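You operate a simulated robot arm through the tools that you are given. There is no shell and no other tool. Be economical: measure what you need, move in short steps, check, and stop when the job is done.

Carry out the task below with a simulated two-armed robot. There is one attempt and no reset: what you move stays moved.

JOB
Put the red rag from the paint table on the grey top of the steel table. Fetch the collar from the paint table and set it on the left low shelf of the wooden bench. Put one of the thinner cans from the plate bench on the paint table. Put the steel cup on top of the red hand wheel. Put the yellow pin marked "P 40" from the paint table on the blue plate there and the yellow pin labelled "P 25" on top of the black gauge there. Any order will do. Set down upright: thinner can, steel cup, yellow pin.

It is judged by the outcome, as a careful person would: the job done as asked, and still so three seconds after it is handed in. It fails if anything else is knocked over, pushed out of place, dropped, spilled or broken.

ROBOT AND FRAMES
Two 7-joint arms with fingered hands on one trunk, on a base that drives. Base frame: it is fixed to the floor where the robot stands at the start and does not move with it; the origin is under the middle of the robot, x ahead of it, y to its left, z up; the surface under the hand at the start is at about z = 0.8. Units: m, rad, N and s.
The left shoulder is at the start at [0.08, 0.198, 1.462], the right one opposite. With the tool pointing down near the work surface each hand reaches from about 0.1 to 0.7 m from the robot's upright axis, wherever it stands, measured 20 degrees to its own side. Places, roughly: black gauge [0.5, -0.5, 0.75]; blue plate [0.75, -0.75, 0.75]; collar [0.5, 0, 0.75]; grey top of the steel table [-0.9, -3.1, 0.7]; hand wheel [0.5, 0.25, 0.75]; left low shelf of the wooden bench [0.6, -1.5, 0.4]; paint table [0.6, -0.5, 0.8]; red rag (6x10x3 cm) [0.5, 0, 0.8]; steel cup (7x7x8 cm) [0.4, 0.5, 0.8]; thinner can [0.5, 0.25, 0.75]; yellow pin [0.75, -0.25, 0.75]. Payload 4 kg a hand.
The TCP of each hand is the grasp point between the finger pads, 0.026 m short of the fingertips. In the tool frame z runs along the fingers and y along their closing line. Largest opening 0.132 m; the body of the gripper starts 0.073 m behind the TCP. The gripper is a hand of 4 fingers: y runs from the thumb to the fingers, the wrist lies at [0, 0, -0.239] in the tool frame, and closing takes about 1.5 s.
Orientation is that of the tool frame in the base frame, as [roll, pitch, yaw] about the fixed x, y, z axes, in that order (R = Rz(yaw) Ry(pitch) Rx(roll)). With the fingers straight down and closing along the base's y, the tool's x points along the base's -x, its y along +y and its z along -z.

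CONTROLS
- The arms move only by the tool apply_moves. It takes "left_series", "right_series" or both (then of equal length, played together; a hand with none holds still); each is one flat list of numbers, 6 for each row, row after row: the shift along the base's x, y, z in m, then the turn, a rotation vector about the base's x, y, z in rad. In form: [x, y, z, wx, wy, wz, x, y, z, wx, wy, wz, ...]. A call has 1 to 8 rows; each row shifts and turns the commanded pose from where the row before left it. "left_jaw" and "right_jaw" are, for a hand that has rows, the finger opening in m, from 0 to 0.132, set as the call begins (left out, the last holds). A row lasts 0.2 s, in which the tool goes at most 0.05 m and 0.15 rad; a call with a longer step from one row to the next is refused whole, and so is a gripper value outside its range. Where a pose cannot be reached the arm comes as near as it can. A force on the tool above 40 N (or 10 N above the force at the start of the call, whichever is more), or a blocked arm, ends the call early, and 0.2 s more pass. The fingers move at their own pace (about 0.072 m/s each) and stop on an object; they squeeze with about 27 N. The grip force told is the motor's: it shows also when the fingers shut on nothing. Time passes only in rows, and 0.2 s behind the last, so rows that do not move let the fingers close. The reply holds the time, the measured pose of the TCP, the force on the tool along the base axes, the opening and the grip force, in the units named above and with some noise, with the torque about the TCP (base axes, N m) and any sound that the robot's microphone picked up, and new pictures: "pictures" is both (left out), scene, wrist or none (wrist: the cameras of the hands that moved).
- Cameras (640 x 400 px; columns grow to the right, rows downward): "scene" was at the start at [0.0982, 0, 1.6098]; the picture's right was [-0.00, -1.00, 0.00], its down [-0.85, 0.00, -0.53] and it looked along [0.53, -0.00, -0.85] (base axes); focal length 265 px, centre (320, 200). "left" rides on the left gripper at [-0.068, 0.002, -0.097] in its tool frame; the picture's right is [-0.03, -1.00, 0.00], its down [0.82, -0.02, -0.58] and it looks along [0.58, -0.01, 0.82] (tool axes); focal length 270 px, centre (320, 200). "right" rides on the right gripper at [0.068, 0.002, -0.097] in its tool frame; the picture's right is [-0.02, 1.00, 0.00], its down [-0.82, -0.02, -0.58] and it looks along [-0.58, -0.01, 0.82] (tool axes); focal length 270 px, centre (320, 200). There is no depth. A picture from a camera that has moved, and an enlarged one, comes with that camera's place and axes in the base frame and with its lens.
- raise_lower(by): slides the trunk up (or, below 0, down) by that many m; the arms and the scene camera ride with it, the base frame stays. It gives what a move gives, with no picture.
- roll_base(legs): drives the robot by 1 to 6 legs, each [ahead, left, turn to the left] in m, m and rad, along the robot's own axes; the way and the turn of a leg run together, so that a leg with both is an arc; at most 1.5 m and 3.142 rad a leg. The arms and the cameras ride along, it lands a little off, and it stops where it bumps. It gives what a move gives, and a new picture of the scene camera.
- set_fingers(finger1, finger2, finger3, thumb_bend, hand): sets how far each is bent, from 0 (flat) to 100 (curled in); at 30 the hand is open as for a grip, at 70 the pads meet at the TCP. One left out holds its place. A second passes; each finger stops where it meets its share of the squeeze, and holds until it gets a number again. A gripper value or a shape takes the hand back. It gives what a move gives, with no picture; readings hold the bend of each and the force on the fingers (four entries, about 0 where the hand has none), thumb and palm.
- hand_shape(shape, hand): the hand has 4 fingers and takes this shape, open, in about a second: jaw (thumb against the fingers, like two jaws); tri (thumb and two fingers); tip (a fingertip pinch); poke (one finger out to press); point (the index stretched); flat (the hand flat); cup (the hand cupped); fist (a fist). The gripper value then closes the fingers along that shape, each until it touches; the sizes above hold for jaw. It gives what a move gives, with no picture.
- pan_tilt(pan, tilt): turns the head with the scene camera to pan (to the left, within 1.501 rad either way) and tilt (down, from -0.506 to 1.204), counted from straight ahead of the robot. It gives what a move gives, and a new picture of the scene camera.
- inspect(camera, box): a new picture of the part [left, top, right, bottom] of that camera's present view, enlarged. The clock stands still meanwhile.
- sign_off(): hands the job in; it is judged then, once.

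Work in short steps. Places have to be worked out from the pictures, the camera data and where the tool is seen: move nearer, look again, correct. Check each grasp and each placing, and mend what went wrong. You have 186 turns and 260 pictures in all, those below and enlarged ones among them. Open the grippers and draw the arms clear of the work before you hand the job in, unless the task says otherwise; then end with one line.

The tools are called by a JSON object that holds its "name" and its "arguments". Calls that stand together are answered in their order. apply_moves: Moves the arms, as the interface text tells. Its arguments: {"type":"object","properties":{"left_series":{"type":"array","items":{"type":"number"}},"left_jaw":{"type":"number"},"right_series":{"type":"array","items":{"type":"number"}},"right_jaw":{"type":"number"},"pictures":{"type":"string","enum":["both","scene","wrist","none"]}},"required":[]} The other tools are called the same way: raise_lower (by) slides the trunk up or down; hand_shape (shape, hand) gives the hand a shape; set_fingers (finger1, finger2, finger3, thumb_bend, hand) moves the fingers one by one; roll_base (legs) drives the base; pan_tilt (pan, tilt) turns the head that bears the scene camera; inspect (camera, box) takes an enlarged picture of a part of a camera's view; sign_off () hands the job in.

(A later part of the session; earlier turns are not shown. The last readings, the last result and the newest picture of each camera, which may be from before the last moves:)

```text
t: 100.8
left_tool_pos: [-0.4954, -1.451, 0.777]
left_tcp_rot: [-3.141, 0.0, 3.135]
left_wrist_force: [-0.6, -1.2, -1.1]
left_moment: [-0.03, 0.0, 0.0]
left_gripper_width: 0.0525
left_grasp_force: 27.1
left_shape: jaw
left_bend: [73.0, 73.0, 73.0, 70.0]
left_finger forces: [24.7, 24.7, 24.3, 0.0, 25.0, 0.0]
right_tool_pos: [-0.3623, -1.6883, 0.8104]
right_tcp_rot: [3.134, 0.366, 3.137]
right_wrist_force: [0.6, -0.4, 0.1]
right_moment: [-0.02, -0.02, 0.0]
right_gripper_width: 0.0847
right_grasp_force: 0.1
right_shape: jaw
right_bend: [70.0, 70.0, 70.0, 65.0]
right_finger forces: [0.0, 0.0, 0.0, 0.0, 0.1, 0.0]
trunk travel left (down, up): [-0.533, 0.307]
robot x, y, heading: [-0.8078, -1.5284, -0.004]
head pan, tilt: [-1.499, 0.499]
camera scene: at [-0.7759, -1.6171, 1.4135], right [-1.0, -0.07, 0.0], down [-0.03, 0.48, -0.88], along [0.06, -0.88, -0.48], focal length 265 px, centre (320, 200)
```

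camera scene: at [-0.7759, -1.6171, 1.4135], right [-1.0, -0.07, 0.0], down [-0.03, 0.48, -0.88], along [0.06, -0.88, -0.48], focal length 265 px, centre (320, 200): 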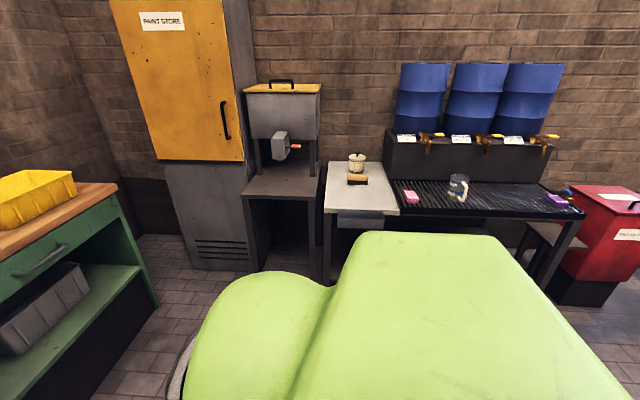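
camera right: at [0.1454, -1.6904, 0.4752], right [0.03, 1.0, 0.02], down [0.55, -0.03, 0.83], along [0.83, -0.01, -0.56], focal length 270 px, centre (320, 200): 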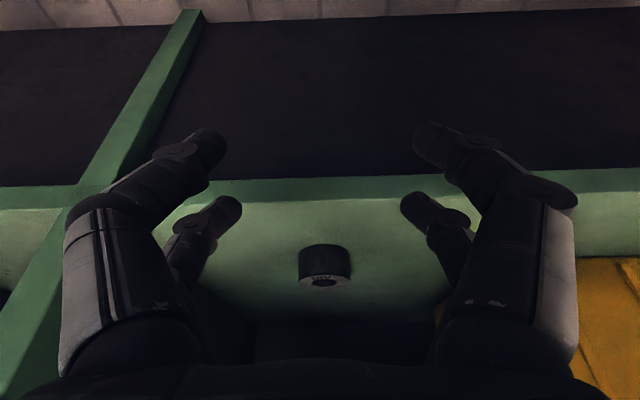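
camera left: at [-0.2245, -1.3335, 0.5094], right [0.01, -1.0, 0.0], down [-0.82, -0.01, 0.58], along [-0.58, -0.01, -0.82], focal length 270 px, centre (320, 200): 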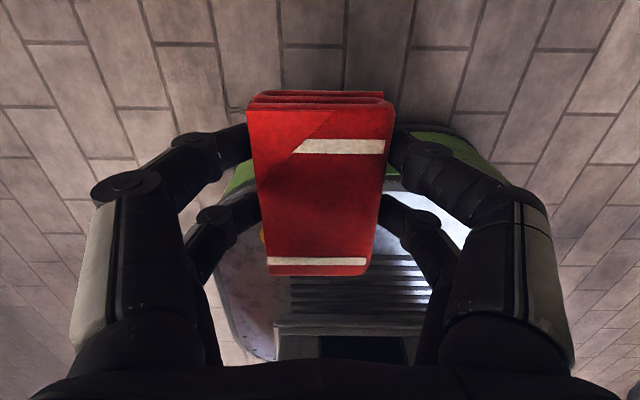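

The steel table stands along the far wall; I enlarge it to find the grey top.

{"name": "inspect", "arguments": {"camera": "scene", "box": [240, 120, 480, 270]}}

```text
2.67 times, centred on (360, 195) of scene
camera zoom: at [-0.7759, -1.6171, 1.4135], right [-1.0, -0.07, 0.0], down [-0.03, 0.48, -0.88], along [0.06, -0.88, -0.48], focal length 706 px, centre (213, 213)
```

zoom: 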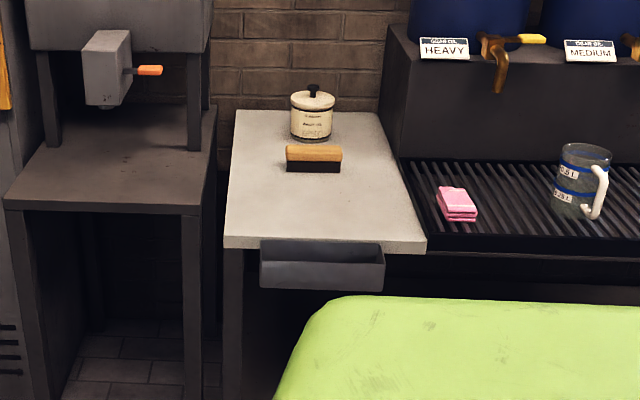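

Grey top: x ≈ -0.72…-1.10, y ≈ -2.78…-3.45, z ≈ 0.7, free at its front part. I turn right 90° and approach, with the trunk raised 0.15.

{"name": "raise_lower", "arguments": {"by": 0.15}}

{"name": "pan_tilt", "arguments": {"pan": 0, "tilt": 0.8}}

{"name": "roll_base", "arguments": {"legs": [[0, 0, -1.567], [0.6, 0, 0]]}}

```text
t: 102.5
left_tool_pos: [-0.4944, -1.4501, 0.9259]
left_tcp_rot: [3.141, 0.001, 3.135]
left_wrist_force: [0.4, 0.5, -1.3]
left_moment: [0.01, -0.02, 0.02]
left_gripper_width: 0.0529
left_grasp_force: 27.1
left_shape: jaw
left_bend: [73.0, 73.0, 73.0, 70.0]
left_finger forces: [24.6, 24.7, 24.5, 0.1, 24.9, 0.0]
right_tool_pos: [-0.3635, -1.6885, 0.961]
right_tcp_rot: [3.133, 0.363, 3.137]
right_wrist_force: [-0.4, 0.0, -0.4]
right_moment: [0.0, 0.02, 0.0]
right_gripper_width: 0.0848
right_grasp_force: 0.0
right_shape: jaw
right_bend: [70.0, 70.0, 70.0, 65.0]
right_finger forces: [0.0, 0.0, 0.0, 0.0, 0.1, 0.0]
trunk travel left (down, up): [-0.683, 0.157]
robot x, y, heading: [-0.8106, -1.5279, -0.005]
head pan, tilt: [-1.499, 0.499]
```

```text
t: 104.2
left_tool_pos: [-0.4953, -1.4506, 0.9276]
left_tcp_rot: [3.141, 0.002, 3.136]
left_wrist_force: [0.3, -0.3, -1.1]
left_moment: [0.01, -0.02, -0.02]
left_gripper_width: 0.0526
left_grasp_force: 26.8
left_shape: jaw
left_bend: [73.0, 73.0, 73.0, 70.0]
left_finger forces: [24.6, 24.7, 24.4, 0.0, 24.9, 0.0]
right_tool_pos: [-0.3621, -1.6886, 0.9593]
right_tcp_rot: [3.134, 0.366, 3.135]
right_wrist_force: [-0.5, -0.3, -0.2]
right_moment: [-0.02, 0.03, -0.02]
right_gripper_width: 0.0847
right_grasp_force: 0.1
right_shape: jaw
right_bend: [70.0, 70.0, 70.0, 65.0]
right_finger forces: [0.1, 0.0, 0.0, 0.0, 0.0, 0.0]
trunk travel left (down, up): [-0.683, 0.157]
robot x, y, heading: [-0.8126, -1.5261, -0.006]
head pan, tilt: [0.0, 0.799]
camera scene: at [-0.7012, -1.5269, 1.5376], right [-0.01, -1.0, 0.0], down [-0.72, 0.01, -0.7], along [0.7, -0.01, -0.72], focal length 265 px, centre (320, 200)
```

scene: 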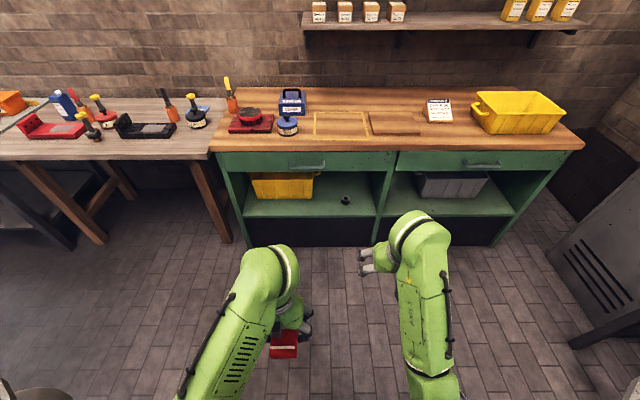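

```text
t: 111.4
left_tool_pos: [-0.7431, -2.4402, 0.9278]
left_tcp_rot: [-3.142, 0.003, 1.562]
left_wrist_force: [0.0, 0.1, -0.8]
left_moment: [-0.04, 0.02, 0.01]
left_gripper_width: 0.0527
left_grasp_force: 26.9
left_shape: jaw
left_bend: [73.0, 73.0, 73.0, 70.0]
left_finger forces: [24.6, 24.7, 24.3, 0.0, 24.7, 0.0]
right_tool_pos: [-0.9814, -2.5729, 0.9604]
right_tcp_rot: [3.134, 0.366, 1.565]
right_wrist_force: [-0.4, -0.6, 0.8]
right_moment: [-0.01, 0.01, 0.0]
right_gripper_width: 0.0849
right_grasp_force: 0.1
right_shape: jaw
right_bend: [70.0, 70.0, 70.0, 65.0]
right_finger forces: [0.0, 0.0, 0.1, 0.1, 0.0, 0.0]
trunk travel left (down, up): [-0.683, 0.157]
robot x, y, heading: [-0.82, -2.1217, -1.58]
head pan, tilt: [0.0, 0.799]
camera scene: at [-0.8201, -2.2336, 1.5377], right [-1.0, 0.01, 0.0], down [0.01, 0.72, -0.7], along [-0.01, -0.7, -0.72], focal length 265 px, centre (320, 200)
```

scene: 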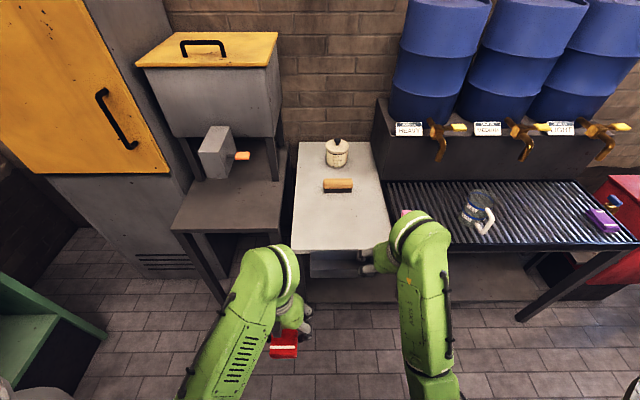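

I drive forward 0.28 and 0.1 to the right, then extend the left hand over the free front part of the grey top.

{"name": "roll_base", "arguments": {"legs": [[0.28, -0.1, 0]]}}

{"name": "apply_moves", "arguments": {"left_series": [0, -0.045, 0, 0, 0, 0, 0, -0.045, 0, 0, 0, 0, 0, -0.045, 0, 0, 0, 0, 0, -0.045, 0, 0, 0, 0, 0, 0, 0, 0, 0, 0]}}

```text
t: 113.4
left_tool_pos: [-0.8449, -2.717, 0.9271]
left_tcp_rot: [-3.141, 0.003, 1.564]
left_wrist_force: [-0.8, -0.6, -0.5]
left_moment: [-0.01, 0.01, -0.01]
left_gripper_width: 0.0526
left_grasp_force: 26.7
left_shape: jaw
left_bend: [73.0, 73.0, 73.0, 70.0]
left_finger forces: [24.6, 24.6, 24.5, 0.0, 24.7, 0.0]
right_tool_pos: [-1.083, -2.8502, 0.9607]
right_tcp_rot: [3.134, 0.367, 1.566]
right_wrist_force: [-0.7, -0.8, -0.6]
right_moment: [-0.02, 0.0, -0.03]
right_gripper_width: 0.0846
right_grasp_force: 0.0
right_shape: jaw
right_bend: [70.0, 70.0, 70.0, 65.0]
right_finger forces: [0.0, 0.0, 0.0, 0.0, 0.0, 0.1]
trunk travel left (down, up): [-0.683, 0.157]
robot x, y, heading: [-0.9219, -2.4012, -1.582]
head pan, tilt: [0.0, 0.799]
camera scene: at [-0.922, -2.5109, 1.5378], right [-1.0, 0.01, 0.0], down [0.0, 0.72, -0.7], along [0.0, -0.7, -0.72], focal length 265 px, centre (320, 200)
```

scene: 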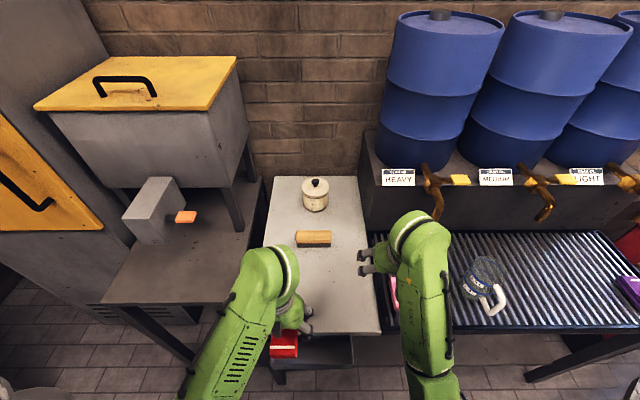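

```text
t: 114.6
left_tool_pos: [-0.8483, -2.8984, 0.9256]
left_tcp_rot: [-3.14, 0.0, 1.564]
left_wrist_force: [-0.4, -0.5, -1.4]
left_moment: [-0.02, 0.02, -0.01]
left_gripper_width: 0.0527
left_grasp_force: 26.8
left_shape: jaw
left_bend: [73.0, 73.0, 73.0, 70.0]
left_finger forces: [24.7, 24.8, 24.4, 0.1, 24.8, 0.0]
right_tool_pos: [-1.0834, -2.8509, 0.9605]
right_tcp_rot: [3.132, 0.367, 1.566]
right_wrist_force: [-0.6, -0.6, -0.4]
right_moment: [-0.03, -0.01, 0.03]
right_gripper_width: 0.0849
right_grasp_force: 0.1
right_shape: jaw
right_bend: [70.0, 70.0, 70.0, 65.0]
right_finger forces: [0.1, 0.1, 0.0, 0.1, 0.0, 0.0]
trunk travel left (down, up): [-0.683, 0.157]
robot x, y, heading: [-0.9228, -2.4045, -1.576]
head pan, tilt: [0.0, 0.799]
camera scene: at [-0.9226, -2.5122, 1.5377], right [-1.0, 0.01, 0.0], down [0.0, 0.72, -0.7], along [0.0, -0.7, -0.72], focal length 265 px, centre (320, 200)
camera left: at [-0.8456, -2.9682, 1.0223], right [-1.0, -0.02, 0.0], down [-0.02, 0.82, 0.58], along [-0.01, 0.58, -0.82], focal length 270 px, centre (320, 200)
```

scene: 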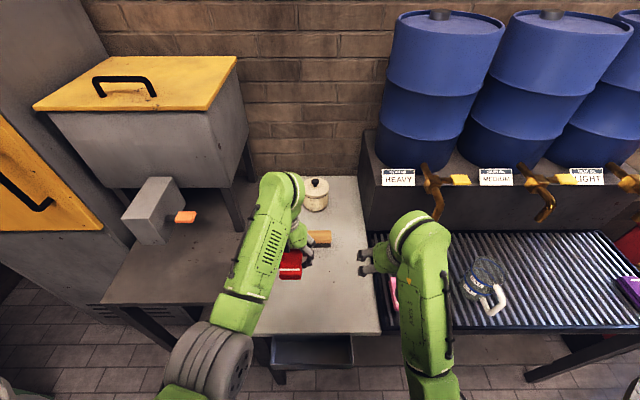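
left: 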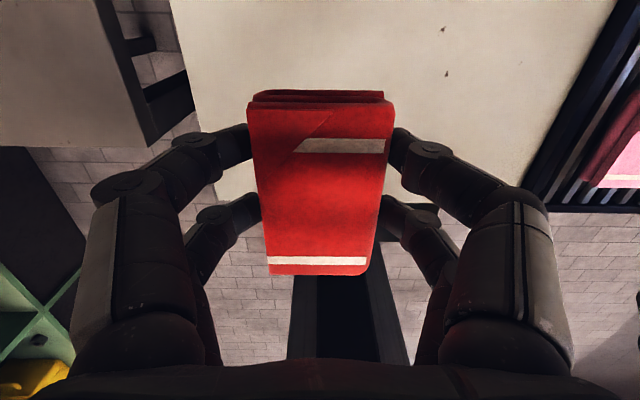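

Rag is over the clear area in front of the brush. I shift 3 cm toward the middle and lower to just above the surface.

{"name": "apply_moves", "arguments": {"left_series": [-0.03, 0, -0.02, 0, 0, 0, 0, 0, -0.045, 0, 0, 0, 0, 0, -0.04, 0, 0, 0, 0, 0, -0.03, 0, 0, 0, 0, 0, 0, 0, 0, 0], "pictures": "wrist"}}

```text
t: 115.8
left_tool_pos: [-0.8751, -2.8995, 0.7897]
left_tcp_rot: [-3.141, 0.002, 1.566]
left_wrist_force: [-0.1, -0.1, 0.1]
left_moment: [-0.02, 0.03, -0.03]
left_gripper_width: 0.0527
left_grasp_force: 27.0
left_shape: jaw
left_bend: [73.0, 73.0, 73.0, 70.0]
left_finger forces: [24.6, 24.7, 24.5, 0.0, 24.9, 0.0]
right_tool_pos: [-1.0828, -2.8525, 0.9597]
right_tcp_rot: [3.133, 0.366, 1.565]
right_wrist_force: [0.5, 0.1, 0.4]
right_moment: [0.02, -0.03, 0.02]
right_gripper_width: 0.0849
right_grasp_force: 0.0
right_shape: jaw
right_bend: [70.0, 70.0, 70.0, 65.0]
right_finger forces: [0.0, 0.0, 0.0, 0.1, 0.0, 0.0]
trunk travel left (down, up): [-0.683, 0.157]
robot x, y, heading: [-0.921, -2.4028, -1.578]
head pan, tilt: [0.0, 0.799]
camera left: at [-0.8731, -2.9679, 0.887], right [-1.0, -0.02, 0.0], down [-0.01, 0.82, 0.58], along [-0.01, 0.58, -0.82], focal length 270 px, centre (320, 200)
```

left: 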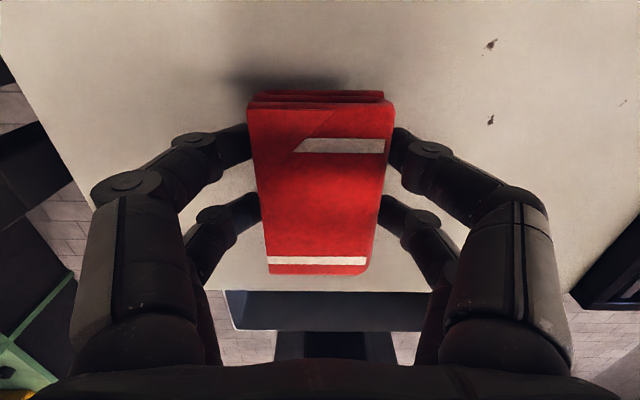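

{"name": "apply_moves", "arguments": {"left_series": [0, 0, -0.015, 0, 0, 0, 0, 0, -0.008, 0, 0, 0, 0, 0, -0.006, 0, 0, 0, 0, 0, -0.004, 0, 0, 0, 0, 0, 0, 0, 0, 0], "pictures": "wrist"}}

```text
t: 116.8
left_tool_pos: [-0.8773, -2.9024, 0.769]
left_tcp_rot: [-3.132, 0.02, 1.567]
left_wrist_force: [4.1, 12.6, 28.0]
left_moment: [0.28, -0.28, 0.09]
left_gripper_width: 0.0529
left_grasp_force: 27.2
left_shape: jaw
left_bend: [74.0, 74.0, 74.0, 70.0]
left_finger forces: [29.3, 29.8, 27.8, 0.0, 27.4, 0.1]
right_tool_pos: [-1.083, -2.8485, 0.9606]
right_tcp_rot: [3.132, 0.368, 1.565]
right_wrist_force: [0.1, 0.2, -0.2]
right_moment: [-0.02, 0.04, 0.0]
right_gripper_width: 0.0847
right_grasp_force: 0.0
right_shape: jaw
right_bend: [70.0, 70.0, 70.0, 65.0]
right_finger forces: [0.1, 0.0, 0.1, 0.0, 0.1, 0.0]
trunk travel left (down, up): [-0.683, 0.157]
robot x, y, heading: [-0.9177, -2.4056, -1.571]
head pan, tilt: [0.0, 0.799]
stopped in row 4 (left hand): the force on the tool passed its limit at 45 N (the readings are from after the stop); the commanded pose is now the measured one
camera left: at [-0.8749, -2.9694, 0.8671], right [-1.0, -0.02, 0.01], down [-0.01, 0.83, 0.56], along [-0.02, 0.56, -0.83], focal length 270 px, centre (320, 200)
```

left: 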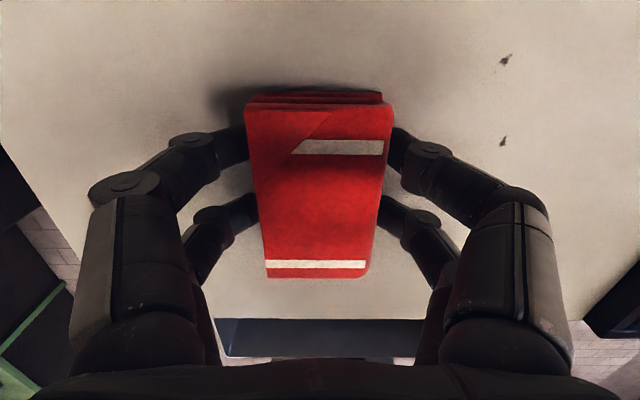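

Contact with the table. I relieve 3 mm and release the rag.

{"name": "apply_moves", "arguments": {"left_series": [0, 0, 0.004, 0, 0, 0, 0, 0, 0, 0, 0, 0], "pictures": "none"}}

{"name": "apply_moves", "arguments": {"left_series": [0, 0, 0, 0, 0, 0, 0, 0, 0, 0, 0, 0, 0, 0, 0, 0, 0, 0, 0, 0, 0, 0, 0, 0, 0, 0, 0.03, 0, 0, 0, 0, 0, 0.04, 0, 0, 0, 0, 0, 0.045, 0, 0, 0, 0, 0, 0.045, 0, 0, 0], "left_jaw": 0.1}}

```text
t: 117.3
left_tool_pos: [-0.8767, -2.9016, 0.7693]
left_tcp_rot: [-3.139, 0.016, 1.563]
left_wrist_force: [-3.6, 0.3, 8.6]
left_moment: [0.04, 0.02, 0.04]
left_gripper_width: 0.053
left_grasp_force: 26.7
left_shape: jaw
left_bend: [74.0, 74.0, 74.0, 70.0]
left_finger forces: [27.0, 27.1, 28.9, 0.1, 28.4, 0.0]
right_tool_pos: [-1.083, -2.8513, 0.9604]
right_tcp_rot: [3.134, 0.368, 1.566]
right_wrist_force: [-0.8, -1.0, -0.3]
right_moment: [0.0, -0.02, -0.04]
right_gripper_width: 0.085
right_grasp_force: 0.0
right_shape: jaw
right_bend: [70.0, 70.0, 70.0, 65.0]
right_finger forces: [0.0, 0.1, 0.1, 0.0, 0.0, 0.1]
trunk travel left (down, up): [-0.683, 0.157]
robot x, y, heading: [-0.9227, -2.4025, -1.58]
head pan, tilt: [0.0, 0.799]
```

```text
t: 119.2
left_tool_pos: [-0.8777, -2.9027, 0.9301]
left_tcp_rot: [-3.136, 0.011, 1.567]
left_wrist_force: [0.7, -0.1, 0.1]
left_moment: [-0.03, -0.02, 0.04]
left_gripper_width: 0.1
left_grasp_force: 0.0
left_shape: jaw
left_bend: [63.0, 63.0, 63.0, 50.0]
left_finger forces: [0.0, 0.0, 0.0, 0.0, 0.0, 0.0]
right_tool_pos: [-1.0842, -2.8517, 0.959]
right_tcp_rot: [3.132, 0.367, 1.567]
right_wrist_force: [0.7, -0.1, -0.1]
right_moment: [0.02, 0.01, 0.03]
right_gripper_width: 0.0848
right_grasp_force: 0.1
right_shape: jaw
right_bend: [70.0, 70.0, 70.0, 65.0]
right_finger forces: [0.1, 0.0, 0.1, 0.0, 0.0, 0.1]
trunk travel left (down, up): [-0.683, 0.157]
robot x, y, heading: [-0.9223, -2.4017, -1.575]
head pan, tilt: [0.0, 0.799]
camera scene: at [-0.923, -2.5127, 1.5375], right [-1.0, 0.01, 0.0], down [0.0, 0.72, -0.7], along [0.0, -0.7, -0.72], focal length 265 px, centre (320, 200)
camera left: at [-0.8743, -2.9697, 1.0275], right [-1.0, -0.02, 0.01], down [-0.01, 0.82, 0.57], along [-0.02, 0.57, -0.82], focal length 270 px, centre (320, 200)
```

scene: 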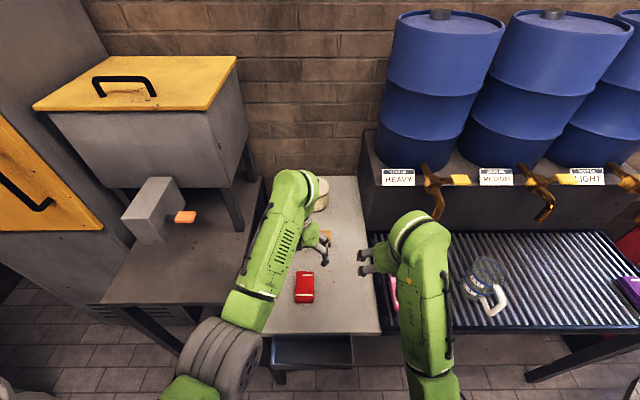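
left: 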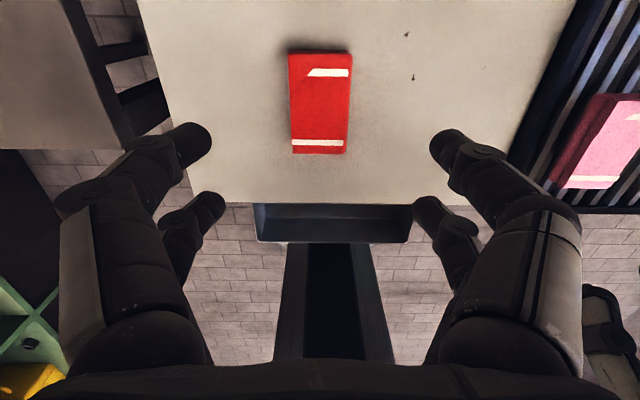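

The rag lies on the grey top. I drive back, turn to face the benches, and strafe left to opposite the plate bench.

{"name": "roll_base", "arguments": {"legs": [[-0.9, 0, 0], [0, 0, 1.575], [0, 1.4, 0], [0, 0.45, 0]]}}

{"name": "raise_lower", "arguments": {"by": 0.13}}

```text
t: 136.7
left_tool_pos: [-0.4492, 0.4087, 0.9297]
left_tcp_rot: [-3.136, 0.013, -3.121]
left_wrist_force: [0.8, -0.5, -0.1]
left_moment: [-0.02, 0.01, 0.02]
left_gripper_width: 0.1
left_grasp_force: 0.0
left_shape: jaw
left_bend: [63.0, 63.0, 63.0, 50.0]
left_finger forces: [0.0, 0.0, 0.1, 0.0, 0.1, 0.1]
right_tool_pos: [-0.4945, 0.2018, 0.9594]
right_tcp_rot: [3.131, 0.366, -3.121]
right_wrist_force: [0.1, -0.9, 0.5]
right_moment: [0.0, 0.02, -0.01]
right_gripper_width: 0.0848
right_grasp_force: 0.1
right_shape: jaw
right_bend: [70.0, 70.0, 70.0, 65.0]
right_finger forces: [0.0, 0.1, 0.0, 0.0, 0.0, 0.0]
trunk travel left (down, up): [-0.683, 0.157]
robot x, y, heading: [-0.9513, 0.3509, 0.02]
head pan, tilt: [0.0, 0.799]
camera scene: at [-0.8375, 0.353, 1.5376], right [0.02, -1.0, 0.0], down [-0.72, -0.01, -0.7], along [0.7, 0.02, -0.72], focal length 265 px, centre (320, 200)
```

scene: 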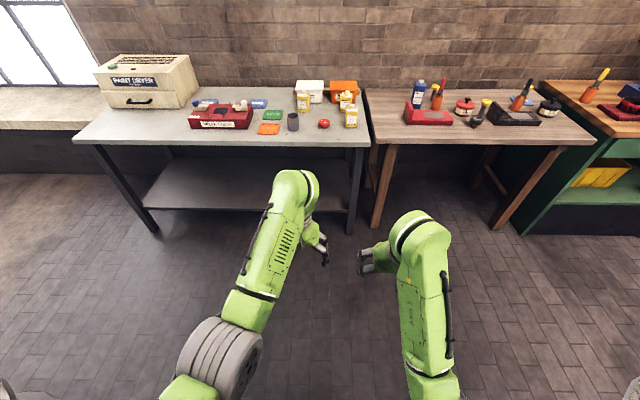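

```text
t: 138.2
left_tool_pos: [-0.4492, 0.4111, 1.06]
left_tcp_rot: [-3.135, 0.014, -3.121]
left_wrist_force: [0.7, -0.1, 0.1]
left_moment: [-0.02, 0.01, 0.0]
left_gripper_width: 0.1001
left_grasp_force: 0.1
left_shape: jaw
left_bend: [63.0, 63.0, 63.0, 50.0]
left_finger forces: [0.0, 0.0, 0.0, 0.0, 0.1, 0.0]
right_tool_pos: [-0.494, 0.2023, 1.0907]
right_tcp_rot: [3.131, 0.364, -3.118]
right_wrist_force: [-0.7, -0.7, -0.2]
right_moment: [0.0, 0.01, -0.02]
right_gripper_width: 0.0846
right_grasp_force: 0.0
right_shape: jaw
right_bend: [70.0, 70.0, 70.0, 65.0]
right_finger forces: [0.0, 0.1, 0.1, 0.1, 0.1, 0.0]
trunk travel left (down, up): [-0.813, 0.027]
robot x, y, heading: [-0.9471, 0.3524, 0.014]
head pan, tilt: [0.0, 0.799]
```

Both pins' region looks intact. I straighten the right hand and drive forward to the plate bench.

{"name": "apply_moves", "arguments": {"right_series": [0, 0, 0, 0, 0.122, 0, 0, 0, 0, 0, 0.122, 0, 0, 0, 0, 0, 0.122, 0], "pictures": "none"}}

{"name": "roll_base", "arguments": {"legs": [[0, 0, -0.017], [0.95, 0, 0]]}}

{"name": "pan_tilt", "arguments": {"pan": 0, "tilt": 1.05}}

```text
t: 139.1
left_tool_pos: [-0.4489, 0.4108, 1.0603]
left_tcp_rot: [-3.138, 0.012, -3.121]
left_wrist_force: [0.5, -0.2, -0.7]
left_moment: [0.01, 0.01, -0.05]
left_gripper_width: 0.0998
left_grasp_force: 0.0
left_shape: jaw
left_bend: [63.0, 63.0, 63.0, 50.0]
left_finger forces: [0.0, 0.0, 0.0, 0.0, 0.0, 0.0]
right_tool_pos: [-0.494, 0.203, 1.0901]
right_tcp_rot: [3.125, -0.001, -3.121]
right_wrist_force: [-0.6, -0.4, -0.4]
right_moment: [0.03, 0.0, -0.01]
right_gripper_width: 0.0848
right_grasp_force: 0.1
right_shape: jaw
right_bend: [70.0, 70.0, 70.0, 65.0]
right_finger forces: [0.0, 0.0, 0.0, 0.0, 0.1, 0.0]
trunk travel left (down, up): [-0.813, 0.027]
robot x, y, heading: [-0.9468, 0.3522, 0.02]
head pan, tilt: [0.0, 0.799]
```

```text
t: 144.3
left_tool_pos: [0.501, 0.3911, 1.0606]
left_tcp_rot: [-3.137, 0.014, 3.133]
left_wrist_force: [0.0, 0.4, -0.6]
left_moment: [-0.03, 0.01, 0.03]
left_gripper_width: 0.0998
left_grasp_force: 0.1
left_shape: jaw
left_bend: [63.0, 63.0, 63.0, 50.0]
left_finger forces: [0.0, 0.0, 0.0, 0.1, 0.0, 0.0]
right_tool_pos: [0.4495, 0.1851, 1.0897]
right_tcp_rot: [3.124, 0.002, 3.13]
right_wrist_force: [0.3, 0.5, 0.7]
right_moment: [-0.04, 0.0, 0.0]
right_gripper_width: 0.0847
right_grasp_force: 0.0
right_shape: jaw
right_bend: [70.0, 70.0, 70.0, 65.0]
right_finger forces: [0.1, 0.0, 0.0, 0.1, 0.0, 0.0]
trunk travel left (down, up): [-0.813, 0.027]
robot x, y, heading: [0.0007, 0.3503, -0.015]
head pan, tilt: [0.0, 0.799]
camera scene: at [0.1106, 0.3481, 1.6677], right [-0.01, -1.0, 0.0], down [-0.72, 0.01, -0.7], along [0.7, -0.01, -0.72], focal length 265 px, centre (320, 200)
```

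scene: 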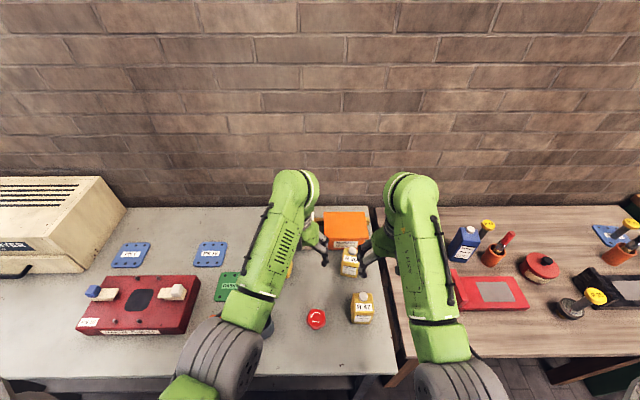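

```text
t: 145.1
left_tool_pos: [0.5032, 0.3918, 1.061]
left_tcp_rot: [-3.134, 0.013, 3.129]
left_wrist_force: [0.1, 0.1, 0.2]
left_moment: [-0.02, 0.0, -0.04]
left_gripper_width: 0.0998
left_grasp_force: 0.0
left_shape: jaw
left_bend: [63.0, 63.0, 63.0, 50.0]
left_finger forces: [0.1, 0.0, 0.0, 0.0, 0.1, 0.0]
right_tool_pos: [0.451, 0.1849, 1.0901]
right_tcp_rot: [3.124, -0.001, 3.132]
right_wrist_force: [0.4, 0.9, -0.1]
right_moment: [-0.01, 0.02, -0.02]
right_gripper_width: 0.0848
right_grasp_force: 0.0
right_shape: jaw
right_bend: [70.0, 70.0, 70.0, 65.0]
right_finger forces: [0.0, 0.0, 0.1, 0.1, 0.0, 0.0]
trunk travel left (down, up): [-0.813, 0.027]
robot x, y, heading: [0.0047, 0.3502, -0.008]
head pan, tilt: [0.0, 1.051]
camera scene: at [0.098, 0.3483, 1.649], right [-0.01, -1.0, 0.0], down [-0.87, 0.01, -0.5], along [0.5, -0.01, -0.87], focal length 265 px, centre (320, 200)
```

scene: 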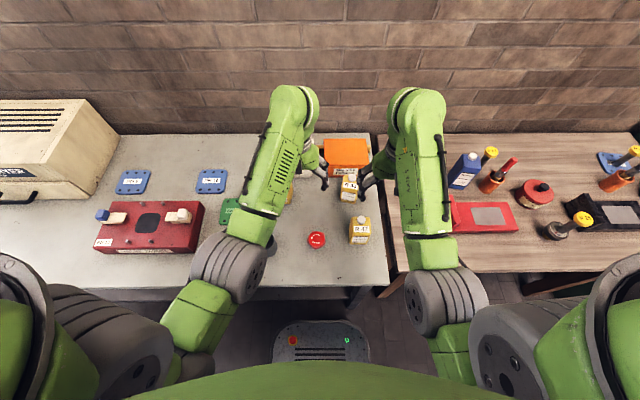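

The hand wheel is near (0.42, 0.355) and can R 47 near (0.457, 0.214). I look with both wrist cameras.

{"name": "apply_moves", "arguments": {"right_series": [-0.03, 0.0, 0, 0, 0, 0], "left_series": [-0.01, 0.04, 0, 0, 0, 0], "pictures": "wrist"}}

```text
t: 145.5
left_tool_pos: [0.4908, 0.4344, 1.0628]
left_tcp_rot: [-3.137, 0.015, 3.132]
left_wrist_force: [0.1, 0.2, 0.1]
left_moment: [-0.01, -0.01, 0.02]
left_gripper_width: 0.1
left_grasp_force: 0.0
left_shape: jaw
left_bend: [63.0, 63.0, 63.0, 50.0]
left_finger forces: [0.1, 0.0, 0.0, 0.0, 0.1, 0.0]
right_tool_pos: [0.4205, 0.187, 1.086]
right_tcp_rot: [3.125, 0.005, 3.131]
right_wrist_force: [0.8, 0.6, -0.3]
right_moment: [-0.02, -0.05, -0.02]
right_gripper_width: 0.0848
right_grasp_force: 0.0
right_shape: jaw
right_bend: [70.0, 70.0, 70.0, 65.0]
right_finger forces: [0.0, 0.1, 0.0, 0.0, 0.0, 0.0]
right hand out of reach, approached as far as the arm can: row 1
trunk travel left (down, up): [-0.813, 0.027]
robot x, y, heading: [0.0005, 0.3535, -0.01]
head pan, tilt: [0.0, 1.051]
camera right: at [0.3524, 0.1894, 1.1816], right [0.04, 1.0, 0.02], down [0.81, -0.04, 0.58], along [0.58, -0.01, -0.81], focal length 270 px, centre (320, 200)
camera left: at [0.5573, 0.4354, 1.1599], right [0.01, -1.0, 0.01], down [-0.83, -0.01, 0.56], along [-0.56, -0.01, -0.83], focal length 270 px, centre (320, 200)
```

right: 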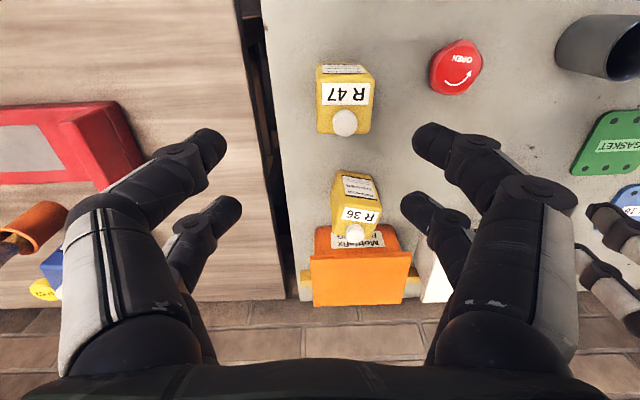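
left: 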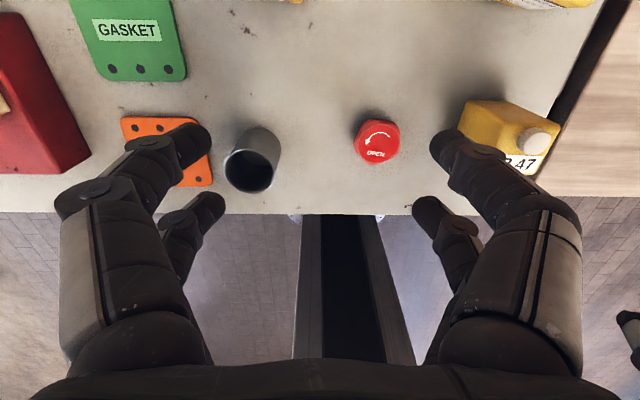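

Can R 47's cap is near (0.451, 0.216, 0.91). I move the right hand above it, open wide, and look closer.

{"name": "apply_moves", "arguments": {"right_series": [0.015, 0.015, -0.02, 0, 0, 0, 0.015, 0.014, -0.02, 0, 0, 0, 0, 0, -0.03, 0, 0, 0, 0, 0, 0, 0, 0, 0], "right_jaw": 0.11}}

```text
t: 146.5
left_tool_pos: [0.4926, 0.4331, 1.0609]
left_tcp_rot: [-3.138, 0.014, 3.129]
left_wrist_force: [-0.4, 0.0, 0.3]
left_moment: [-0.03, 0.02, 0.02]
left_gripper_width: 0.1
left_grasp_force: 0.1
left_shape: jaw
left_bend: [63.0, 63.0, 63.0, 50.0]
left_finger forces: [0.1, 0.0, 0.0, 0.0, 0.1, 0.0]
right_tool_pos: [0.4527, 0.2154, 1.0119]
right_tcp_rot: [3.124, -0.001, 3.131]
right_wrist_force: [-0.6, -0.4, 0.3]
right_moment: [0.0, 0.01, -0.01]
right_gripper_width: 0.1097
right_grasp_force: 0.0
right_shape: jaw
right_bend: [56.0, 56.0, 56.0, 40.0]
right_finger forces: [0.1, 0.0, 0.0, 0.0, 0.0, 0.0]
trunk travel left (down, up): [-0.813, 0.027]
robot x, y, heading: [0.0039, 0.3483, -0.012]
head pan, tilt: [0.0, 1.051]
camera scene: at [0.0983, 0.3475, 1.649], right [-0.01, -1.0, 0.0], down [-0.87, 0.01, -0.5], along [0.5, 0.0, -0.87], focal length 265 px, centre (320, 200)
camera right: at [0.3853, 0.217, 1.1086], right [0.04, 1.0, 0.02], down [0.82, -0.04, 0.58], along [0.58, -0.01, -0.82], focal length 270 px, centre (320, 200)
```

scene: 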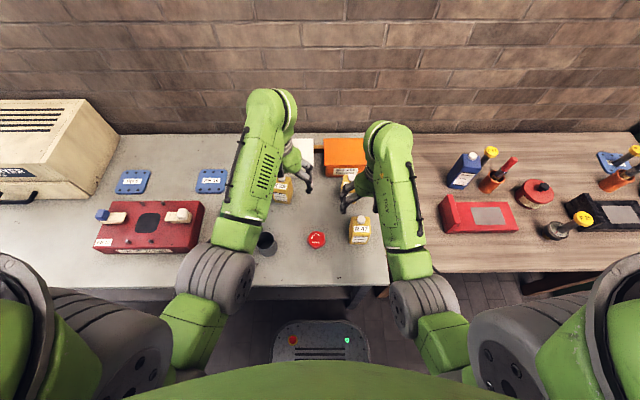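
right: 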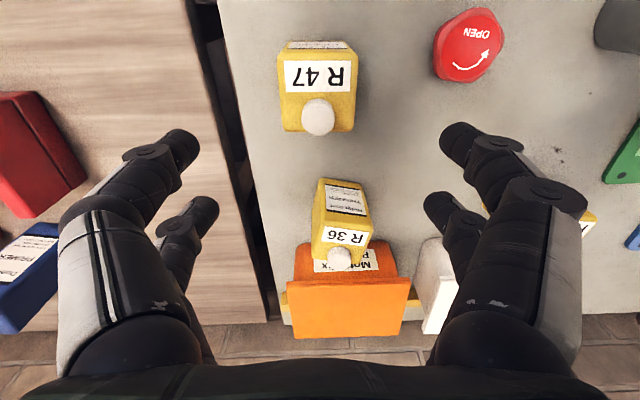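

The can body is about 6 cm wide, centred at (0.442, 0.216). I correct x by -0.01 and descend to z ≈ 0.866, then close.

{"name": "apply_moves", "arguments": {"right_series": [-0.01, 0.001, -0.03, 0, 0, 0, 0, 0, -0.04, 0, 0, 0, 0, 0, -0.04, 0, 0, 0, 0, 0, -0.035, 0, 0, 0, 0, 0, 0, 0, 0, 0], "pictures": "wrist"}}

{"name": "apply_moves", "arguments": {"right_series": [0, 0, 0, 0, 0, 0, 0, 0, 0, 0, 0, 0, 0, 0, 0, 0, 0, 0, 0, 0, 0, 0, 0, 0, 0, 0, 0, 0, 0, 0, 0, 0, 0, 0, 0, 0, 0, 0, 0, 0, 0, 0], "right_jaw": 0.02, "pictures": "wrist"}}

```text
t: 147.7
left_tool_pos: [0.4918, 0.4334, 1.0615]
left_tcp_rot: [-3.137, 0.015, 3.132]
left_wrist_force: [0.3, 0.9, 0.1]
left_moment: [0.01, 0.02, -0.01]
left_gripper_width: 0.0999
left_grasp_force: 0.1
left_shape: jaw
left_bend: [63.0, 63.0, 63.0, 50.0]
left_finger forces: [0.1, 0.0, 0.0, 0.0, 0.0, 0.0]
right_tool_pos: [0.4406, 0.2151, 0.867]
right_tcp_rot: [3.123, 0.001, 3.132]
right_wrist_force: [-0.3, 0.5, -0.3]
right_moment: [0.01, -0.02, 0.0]
right_gripper_width: 0.1096
right_grasp_force: 0.0
right_shape: jaw
right_bend: [56.0, 56.0, 56.0, 40.0]
right_finger forces: [0.0, 0.0, 0.0, 0.1, 0.0, 0.1]
trunk travel left (down, up): [-0.813, 0.027]
robot x, y, heading: [-0.0013, 0.3507, -0.009]
head pan, tilt: [0.0, 1.051]
camera right: at [0.3743, 0.2172, 0.962], right [0.04, 1.0, 0.02], down [0.82, -0.04, 0.58], along [0.58, -0.01, -0.82], focal length 270 px, centre (320, 200)
```

right: 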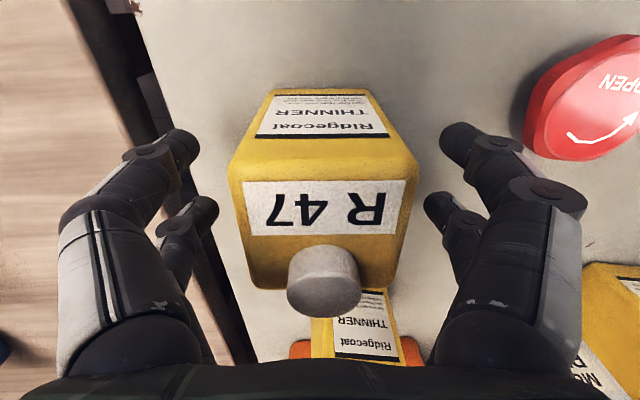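

```text
t: 149.3
left_tool_pos: [0.4934, 0.4332, 1.0622]
left_tcp_rot: [-3.137, 0.014, 3.131]
left_wrist_force: [-1.0, -0.6, -0.3]
left_moment: [-0.02, -0.02, -0.02]
left_gripper_width: 0.0999
left_grasp_force: 0.0
left_shape: jaw
left_bend: [63.0, 63.0, 63.0, 50.0]
left_finger forces: [0.1, 0.0, 0.1, 0.0, 0.0, 0.1]
right_tool_pos: [0.4415, 0.2148, 0.8661]
right_tcp_rot: [3.126, 0.0, 3.13]
right_wrist_force: [0.4, -0.4, -0.3]
right_moment: [0.01, 0.03, 0.01]
right_gripper_width: 0.052
right_grasp_force: 26.6
right_shape: jaw
right_bend: [73.0, 73.0, 73.0, 70.0]
right_finger forces: [24.5, 24.5, 24.3, 0.1, 24.8, 0.0]
trunk travel left (down, up): [-0.813, 0.027]
robot x, y, heading: [0.001, 0.3513, -0.015]
head pan, tilt: [0.0, 1.051]
camera right: at [0.3745, 0.2171, 0.962], right [0.04, 1.0, 0.02], down [0.82, -0.04, 0.58], along [0.58, -0.01, -0.82], focal length 270 px, centre (320, 200)
```

right: 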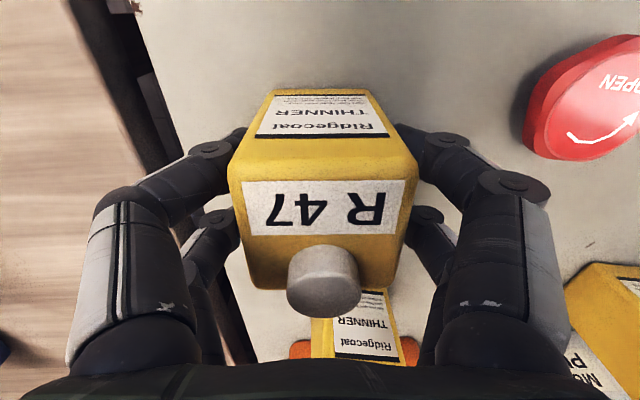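

Secure grip. I lift the can and carry it over to the free spot where the rag was, about (0.49, 0.02).

{"name": "apply_moves", "arguments": {"right_series": [0, 0, 0.045, 0, 0, 0, 0, 0, 0.045, 0, 0, 0, 0, 0, 0.035, 0, 0, 0, 0.012, -0.04, 0, 0, 0, 0, 0.012, -0.04, 0, 0, 0, 0, 0.012, -0.04, 0, 0, 0, 0, 0.012, -0.04, 0, 0, 0, 0, 0, -0.035, 0, 0, 0, 0]}}

```text
t: 151.1
left_tool_pos: [0.493, 0.4313, 1.061]
left_tcp_rot: [-3.138, 0.013, 3.131]
left_wrist_force: [-0.5, 0.4, -0.1]
left_moment: [0.01, 0.02, 0.0]
left_gripper_width: 0.0998
left_grasp_force: 0.1
left_shape: jaw
left_bend: [63.0, 63.0, 63.0, 50.0]
left_finger forces: [0.1, 0.0, 0.0, 0.0, 0.0, 0.0]
right_tool_pos: [0.4912, 0.0202, 0.9929]
right_tcp_rot: [3.124, -0.002, 3.134]
right_wrist_force: [-0.6, 0.4, -3.7]
right_moment: [0.01, -0.01, -0.03]
right_gripper_width: 0.052
right_grasp_force: 27.2
right_shape: jaw
right_bend: [73.0, 73.0, 73.0, 70.0]
right_finger forces: [24.8, 24.8, 24.6, 0.0, 25.1, 0.1]
trunk travel left (down, up): [-0.813, 0.027]
robot x, y, heading: [0.0005, 0.3473, -0.012]
head pan, tilt: [0.0, 1.051]
camera scene: at [0.0989, 0.3462, 1.6489], right [-0.01, -1.0, 0.0], down [-0.87, 0.01, -0.5], along [0.5, 0.0, -0.87], focal length 265 px, centre (320, 200)
camera right: at [0.4242, 0.0217, 1.0883], right [0.03, 1.0, 0.02], down [0.82, -0.04, 0.58], along [0.58, -0.01, -0.82], focal length 270 px, centre (320, 200)
```

scene: 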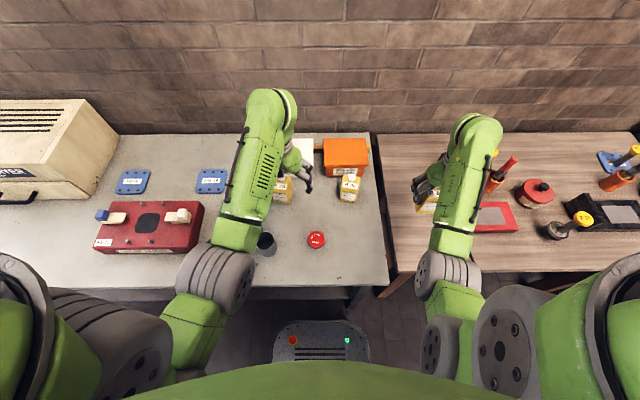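
right: 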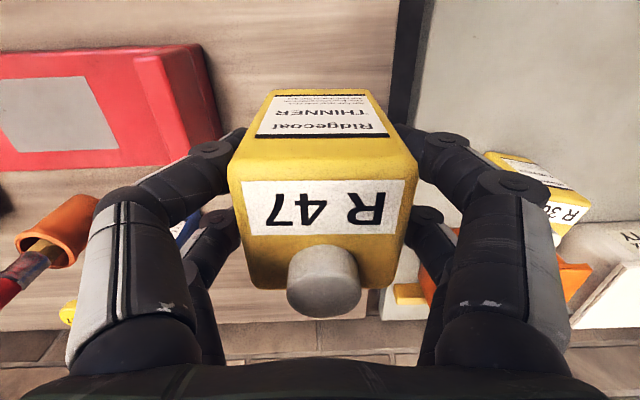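

Position is good: between the table edge and the red fixture. I lower to near the surface and then gently.

{"name": "apply_moves", "arguments": {"right_series": [0, 0, -0.04, 0, 0, 0, 0, 0, -0.04, 0, 0, 0, 0, 0, -0.035, 0, 0, 0, 0, 0, -0.006, 0, 0, 0, 0, 0, 0, 0, 0, 0], "pictures": "wrist"}}

{"name": "apply_moves", "arguments": {"right_series": [0, 0, -0.004, 0, 0, 0, 0, 0, 0, 0, 0, 0], "pictures": "none"}}

```text
t: 152.3
left_tool_pos: [0.4919, 0.4328, 1.0608]
left_tcp_rot: [-3.137, 0.013, 3.13]
left_wrist_force: [0.2, 0.6, -0.9]
left_moment: [-0.01, -0.01, 0.03]
left_gripper_width: 0.0998
left_grasp_force: 0.0
left_shape: jaw
left_bend: [63.0, 63.0, 63.0, 50.0]
left_finger forces: [0.1, 0.0, 0.0, 0.0, 0.0, 0.1]
right_tool_pos: [0.4922, 0.02, 0.8722]
right_tcp_rot: [3.124, 0.001, 3.131]
right_wrist_force: [0.3, 0.4, -3.6]
right_moment: [0.02, -0.02, 0.0]
right_gripper_width: 0.0521
right_grasp_force: 27.3
right_shape: jaw
right_bend: [73.0, 73.0, 73.0, 70.0]
right_finger forces: [24.8, 24.8, 24.5, 0.0, 25.1, 0.0]
trunk travel left (down, up): [-0.813, 0.027]
robot x, y, heading: [0.0003, 0.3495, -0.01]
head pan, tilt: [0.0, 1.051]
camera right: at [0.4247, 0.0221, 0.9683], right [0.04, 1.0, 0.02], down [0.82, -0.04, 0.58], along [0.58, -0.01, -0.82], focal length 270 px, centre (320, 200)
```

right: 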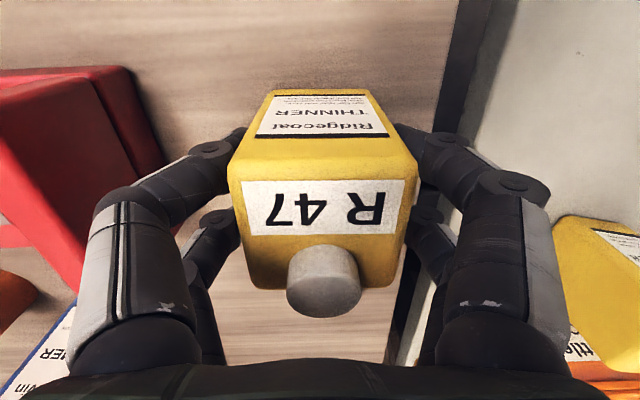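

```text
t: 152.9
left_tool_pos: [0.4922, 0.4332, 1.0608]
left_tcp_rot: [-3.135, 0.014, 3.131]
left_wrist_force: [-0.7, 0.1, -1.0]
left_moment: [-0.01, 0.0, 0.01]
left_gripper_width: 0.0997
left_grasp_force: 0.0
left_shape: jaw
left_bend: [63.0, 63.0, 63.0, 50.0]
left_finger forces: [0.0, 0.1, 0.0, 0.0, 0.1, 0.0]
right_tool_pos: [0.4921, 0.0198, 0.8679]
right_tcp_rot: [3.126, -0.001, 3.131]
right_wrist_force: [0.6, -0.4, -3.0]
right_moment: [0.0, -0.04, 0.0]
right_gripper_width: 0.0523
right_grasp_force: 27.4
right_shape: jaw
right_bend: [73.0, 73.0, 73.0, 70.0]
right_finger forces: [24.7, 24.9, 24.6, 0.0, 25.1, 0.0]
trunk travel left (down, up): [-0.813, 0.027]
robot x, y, heading: [0.0017, 0.3493, -0.011]
head pan, tilt: [0.0, 1.051]
```

Still hanging (-3 N); a few millimetres more.

{"name": "apply_moves", "arguments": {"right_series": [0, 0, -0.003, 0, 0, 0, 0, 0, 0, 0, 0, 0], "pictures": "none"}}

```text
t: 153.5
left_tool_pos: [0.4914, 0.4343, 1.0614]
left_tcp_rot: [-3.137, 0.014, 3.13]
left_wrist_force: [0.6, 0.1, 0.2]
left_moment: [0.04, 0.02, 0.03]
left_gripper_width: 0.1001
left_grasp_force: 0.0
left_shape: jaw
left_bend: [63.0, 63.0, 63.0, 50.0]
left_finger forces: [0.1, 0.1, 0.0, 0.0, 0.1, 0.0]
right_tool_pos: [0.4923, 0.0198, 0.8659]
right_tcp_rot: [3.124, 0.0, 3.132]
right_wrist_force: [1.6, 0.5, -0.7]
right_moment: [-0.07, 0.03, 0.02]
right_gripper_width: 0.0522
right_grasp_force: 26.9
right_shape: jaw
right_bend: [73.0, 73.0, 73.0, 70.0]
right_finger forces: [24.8, 24.8, 24.5, 0.1, 25.3, 0.1]
trunk travel left (down, up): [-0.813, 0.027]
robot x, y, heading: [0.0014, 0.3546, -0.008]
head pan, tilt: [0.0, 1.051]
```

The can now rests on the table. I release and rise.

{"name": "apply_moves", "arguments": {"right_series": [0, 0, 0, 0, 0, 0, 0, 0, 0, 0, 0, 0, 0, 0, 0, 0, 0, 0, 0, 0, 0, 0, 0, 0, 0, 0, 0.03, 0, 0, 0, 0, 0, 0.045, 0, 0, 0, 0, 0, 0.045, 0, 0, 0, 0, 0, 0.045, 0, 0, 0], "right_jaw": 0.095, "pictures": "wrist"}}

```text
t: 155.3
left_tool_pos: [0.4926, 0.4343, 1.061]
left_tcp_rot: [-3.136, 0.015, 3.132]
left_wrist_force: [0.5, 0.6, 1.3]
left_moment: [0.02, -0.05, 0.03]
left_gripper_width: 0.1
left_grasp_force: 0.0
left_shape: jaw
left_bend: [63.0, 63.0, 63.0, 50.0]
left_finger forces: [0.0, 0.0, 0.0, 0.0, 0.1, 0.0]
right_tool_pos: [0.4912, 0.0231, 1.0312]
right_tcp_rot: [3.123, -0.001, 3.132]
right_wrist_force: [-1.2, -0.4, 0.5]
right_moment: [-0.01, 0.0, 0.01]
right_gripper_width: 0.0947
right_grasp_force: 0.1
right_shape: jaw
right_bend: [66.0, 66.0, 66.0, 55.0]
right_finger forces: [0.0, 0.1, 0.0, 0.0, 0.1, 0.1]
trunk travel left (down, up): [-0.813, 0.027]
robot x, y, heading: [0.0034, 0.3511, -0.009]
head pan, tilt: [0.0, 1.051]
camera right: at [0.4229, 0.0247, 1.1274], right [0.04, 1.0, 0.02], down [0.82, -0.04, 0.58], along [0.58, -0.01, -0.82], focal length 270 px, centre (320, 200)
```

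right: 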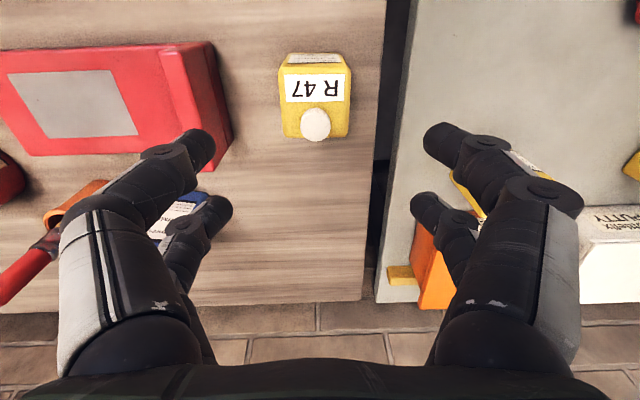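

The thinner can stands upright on the paint table. Next the steel cup (≈ 0.41, 0.515) with the left hand; I move above it.

{"name": "apply_moves", "arguments": {"left_series": [-0.02, 0.02, -0.01, 0, 0, 0, -0.02, 0.02, -0.02, 0, 0, 0, -0.02, 0.02, -0.02, 0, 0, 0, -0.023, 0.021, -0.02, 0, 0, 0, 0, 0, -0.02, 0, 0, 0, 0, 0, 0, 0, 0, 0], "left_jaw": 0.115}}

```text
t: 156.7
left_tool_pos: [0.4099, 0.5124, 0.9728]
left_tcp_rot: [-3.136, 0.014, 3.131]
left_wrist_force: [0.9, -0.3, 0.4]
left_moment: [0.02, 0.0, 0.0]
left_gripper_width: 0.1149
left_grasp_force: 0.1
left_shape: jaw
left_bend: [52.0, 52.0, 52.0, 36.0]
left_finger forces: [0.0, 0.0, 0.0, 0.0, 0.0, 0.1]
right_tool_pos: [0.4925, 0.0223, 1.0306]
right_tcp_rot: [3.124, 0.0, 3.131]
right_wrist_force: [-0.4, 0.6, -0.4]
right_moment: [0.01, -0.01, 0.0]
right_gripper_width: 0.0948
right_grasp_force: 0.0
right_shape: jaw
right_bend: [66.0, 66.0, 66.0, 55.0]
right_finger forces: [0.1, 0.1, 0.0, 0.1, 0.0, 0.0]
trunk travel left (down, up): [-0.813, 0.027]
robot x, y, heading: [0.0024, 0.3512, -0.006]
head pan, tilt: [0.0, 1.051]
camera scene: at [0.0988, 0.348, 1.6489], right [-0.01, -1.0, 0.0], down [-0.87, 0.01, -0.5], along [0.5, -0.01, -0.87], focal length 265 px, centre (320, 200)
camera left: at [0.477, 0.5132, 1.069], right [0.02, -1.0, 0.0], down [-0.82, -0.01, 0.57], along [-0.57, -0.01, -0.82], focal length 270 px, centre (320, 200)
```

scene: 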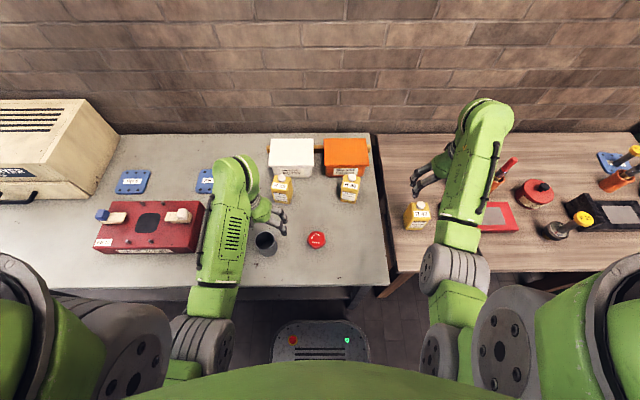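
left: 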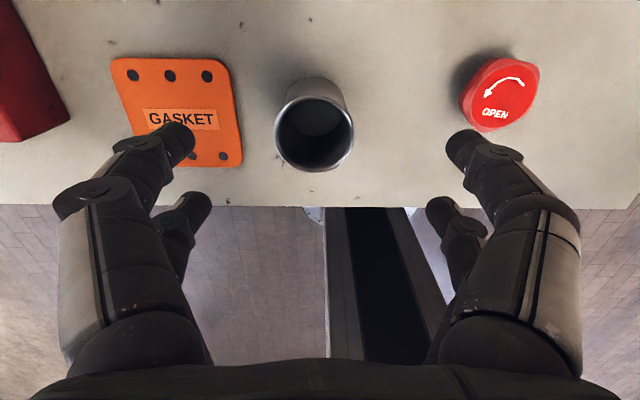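

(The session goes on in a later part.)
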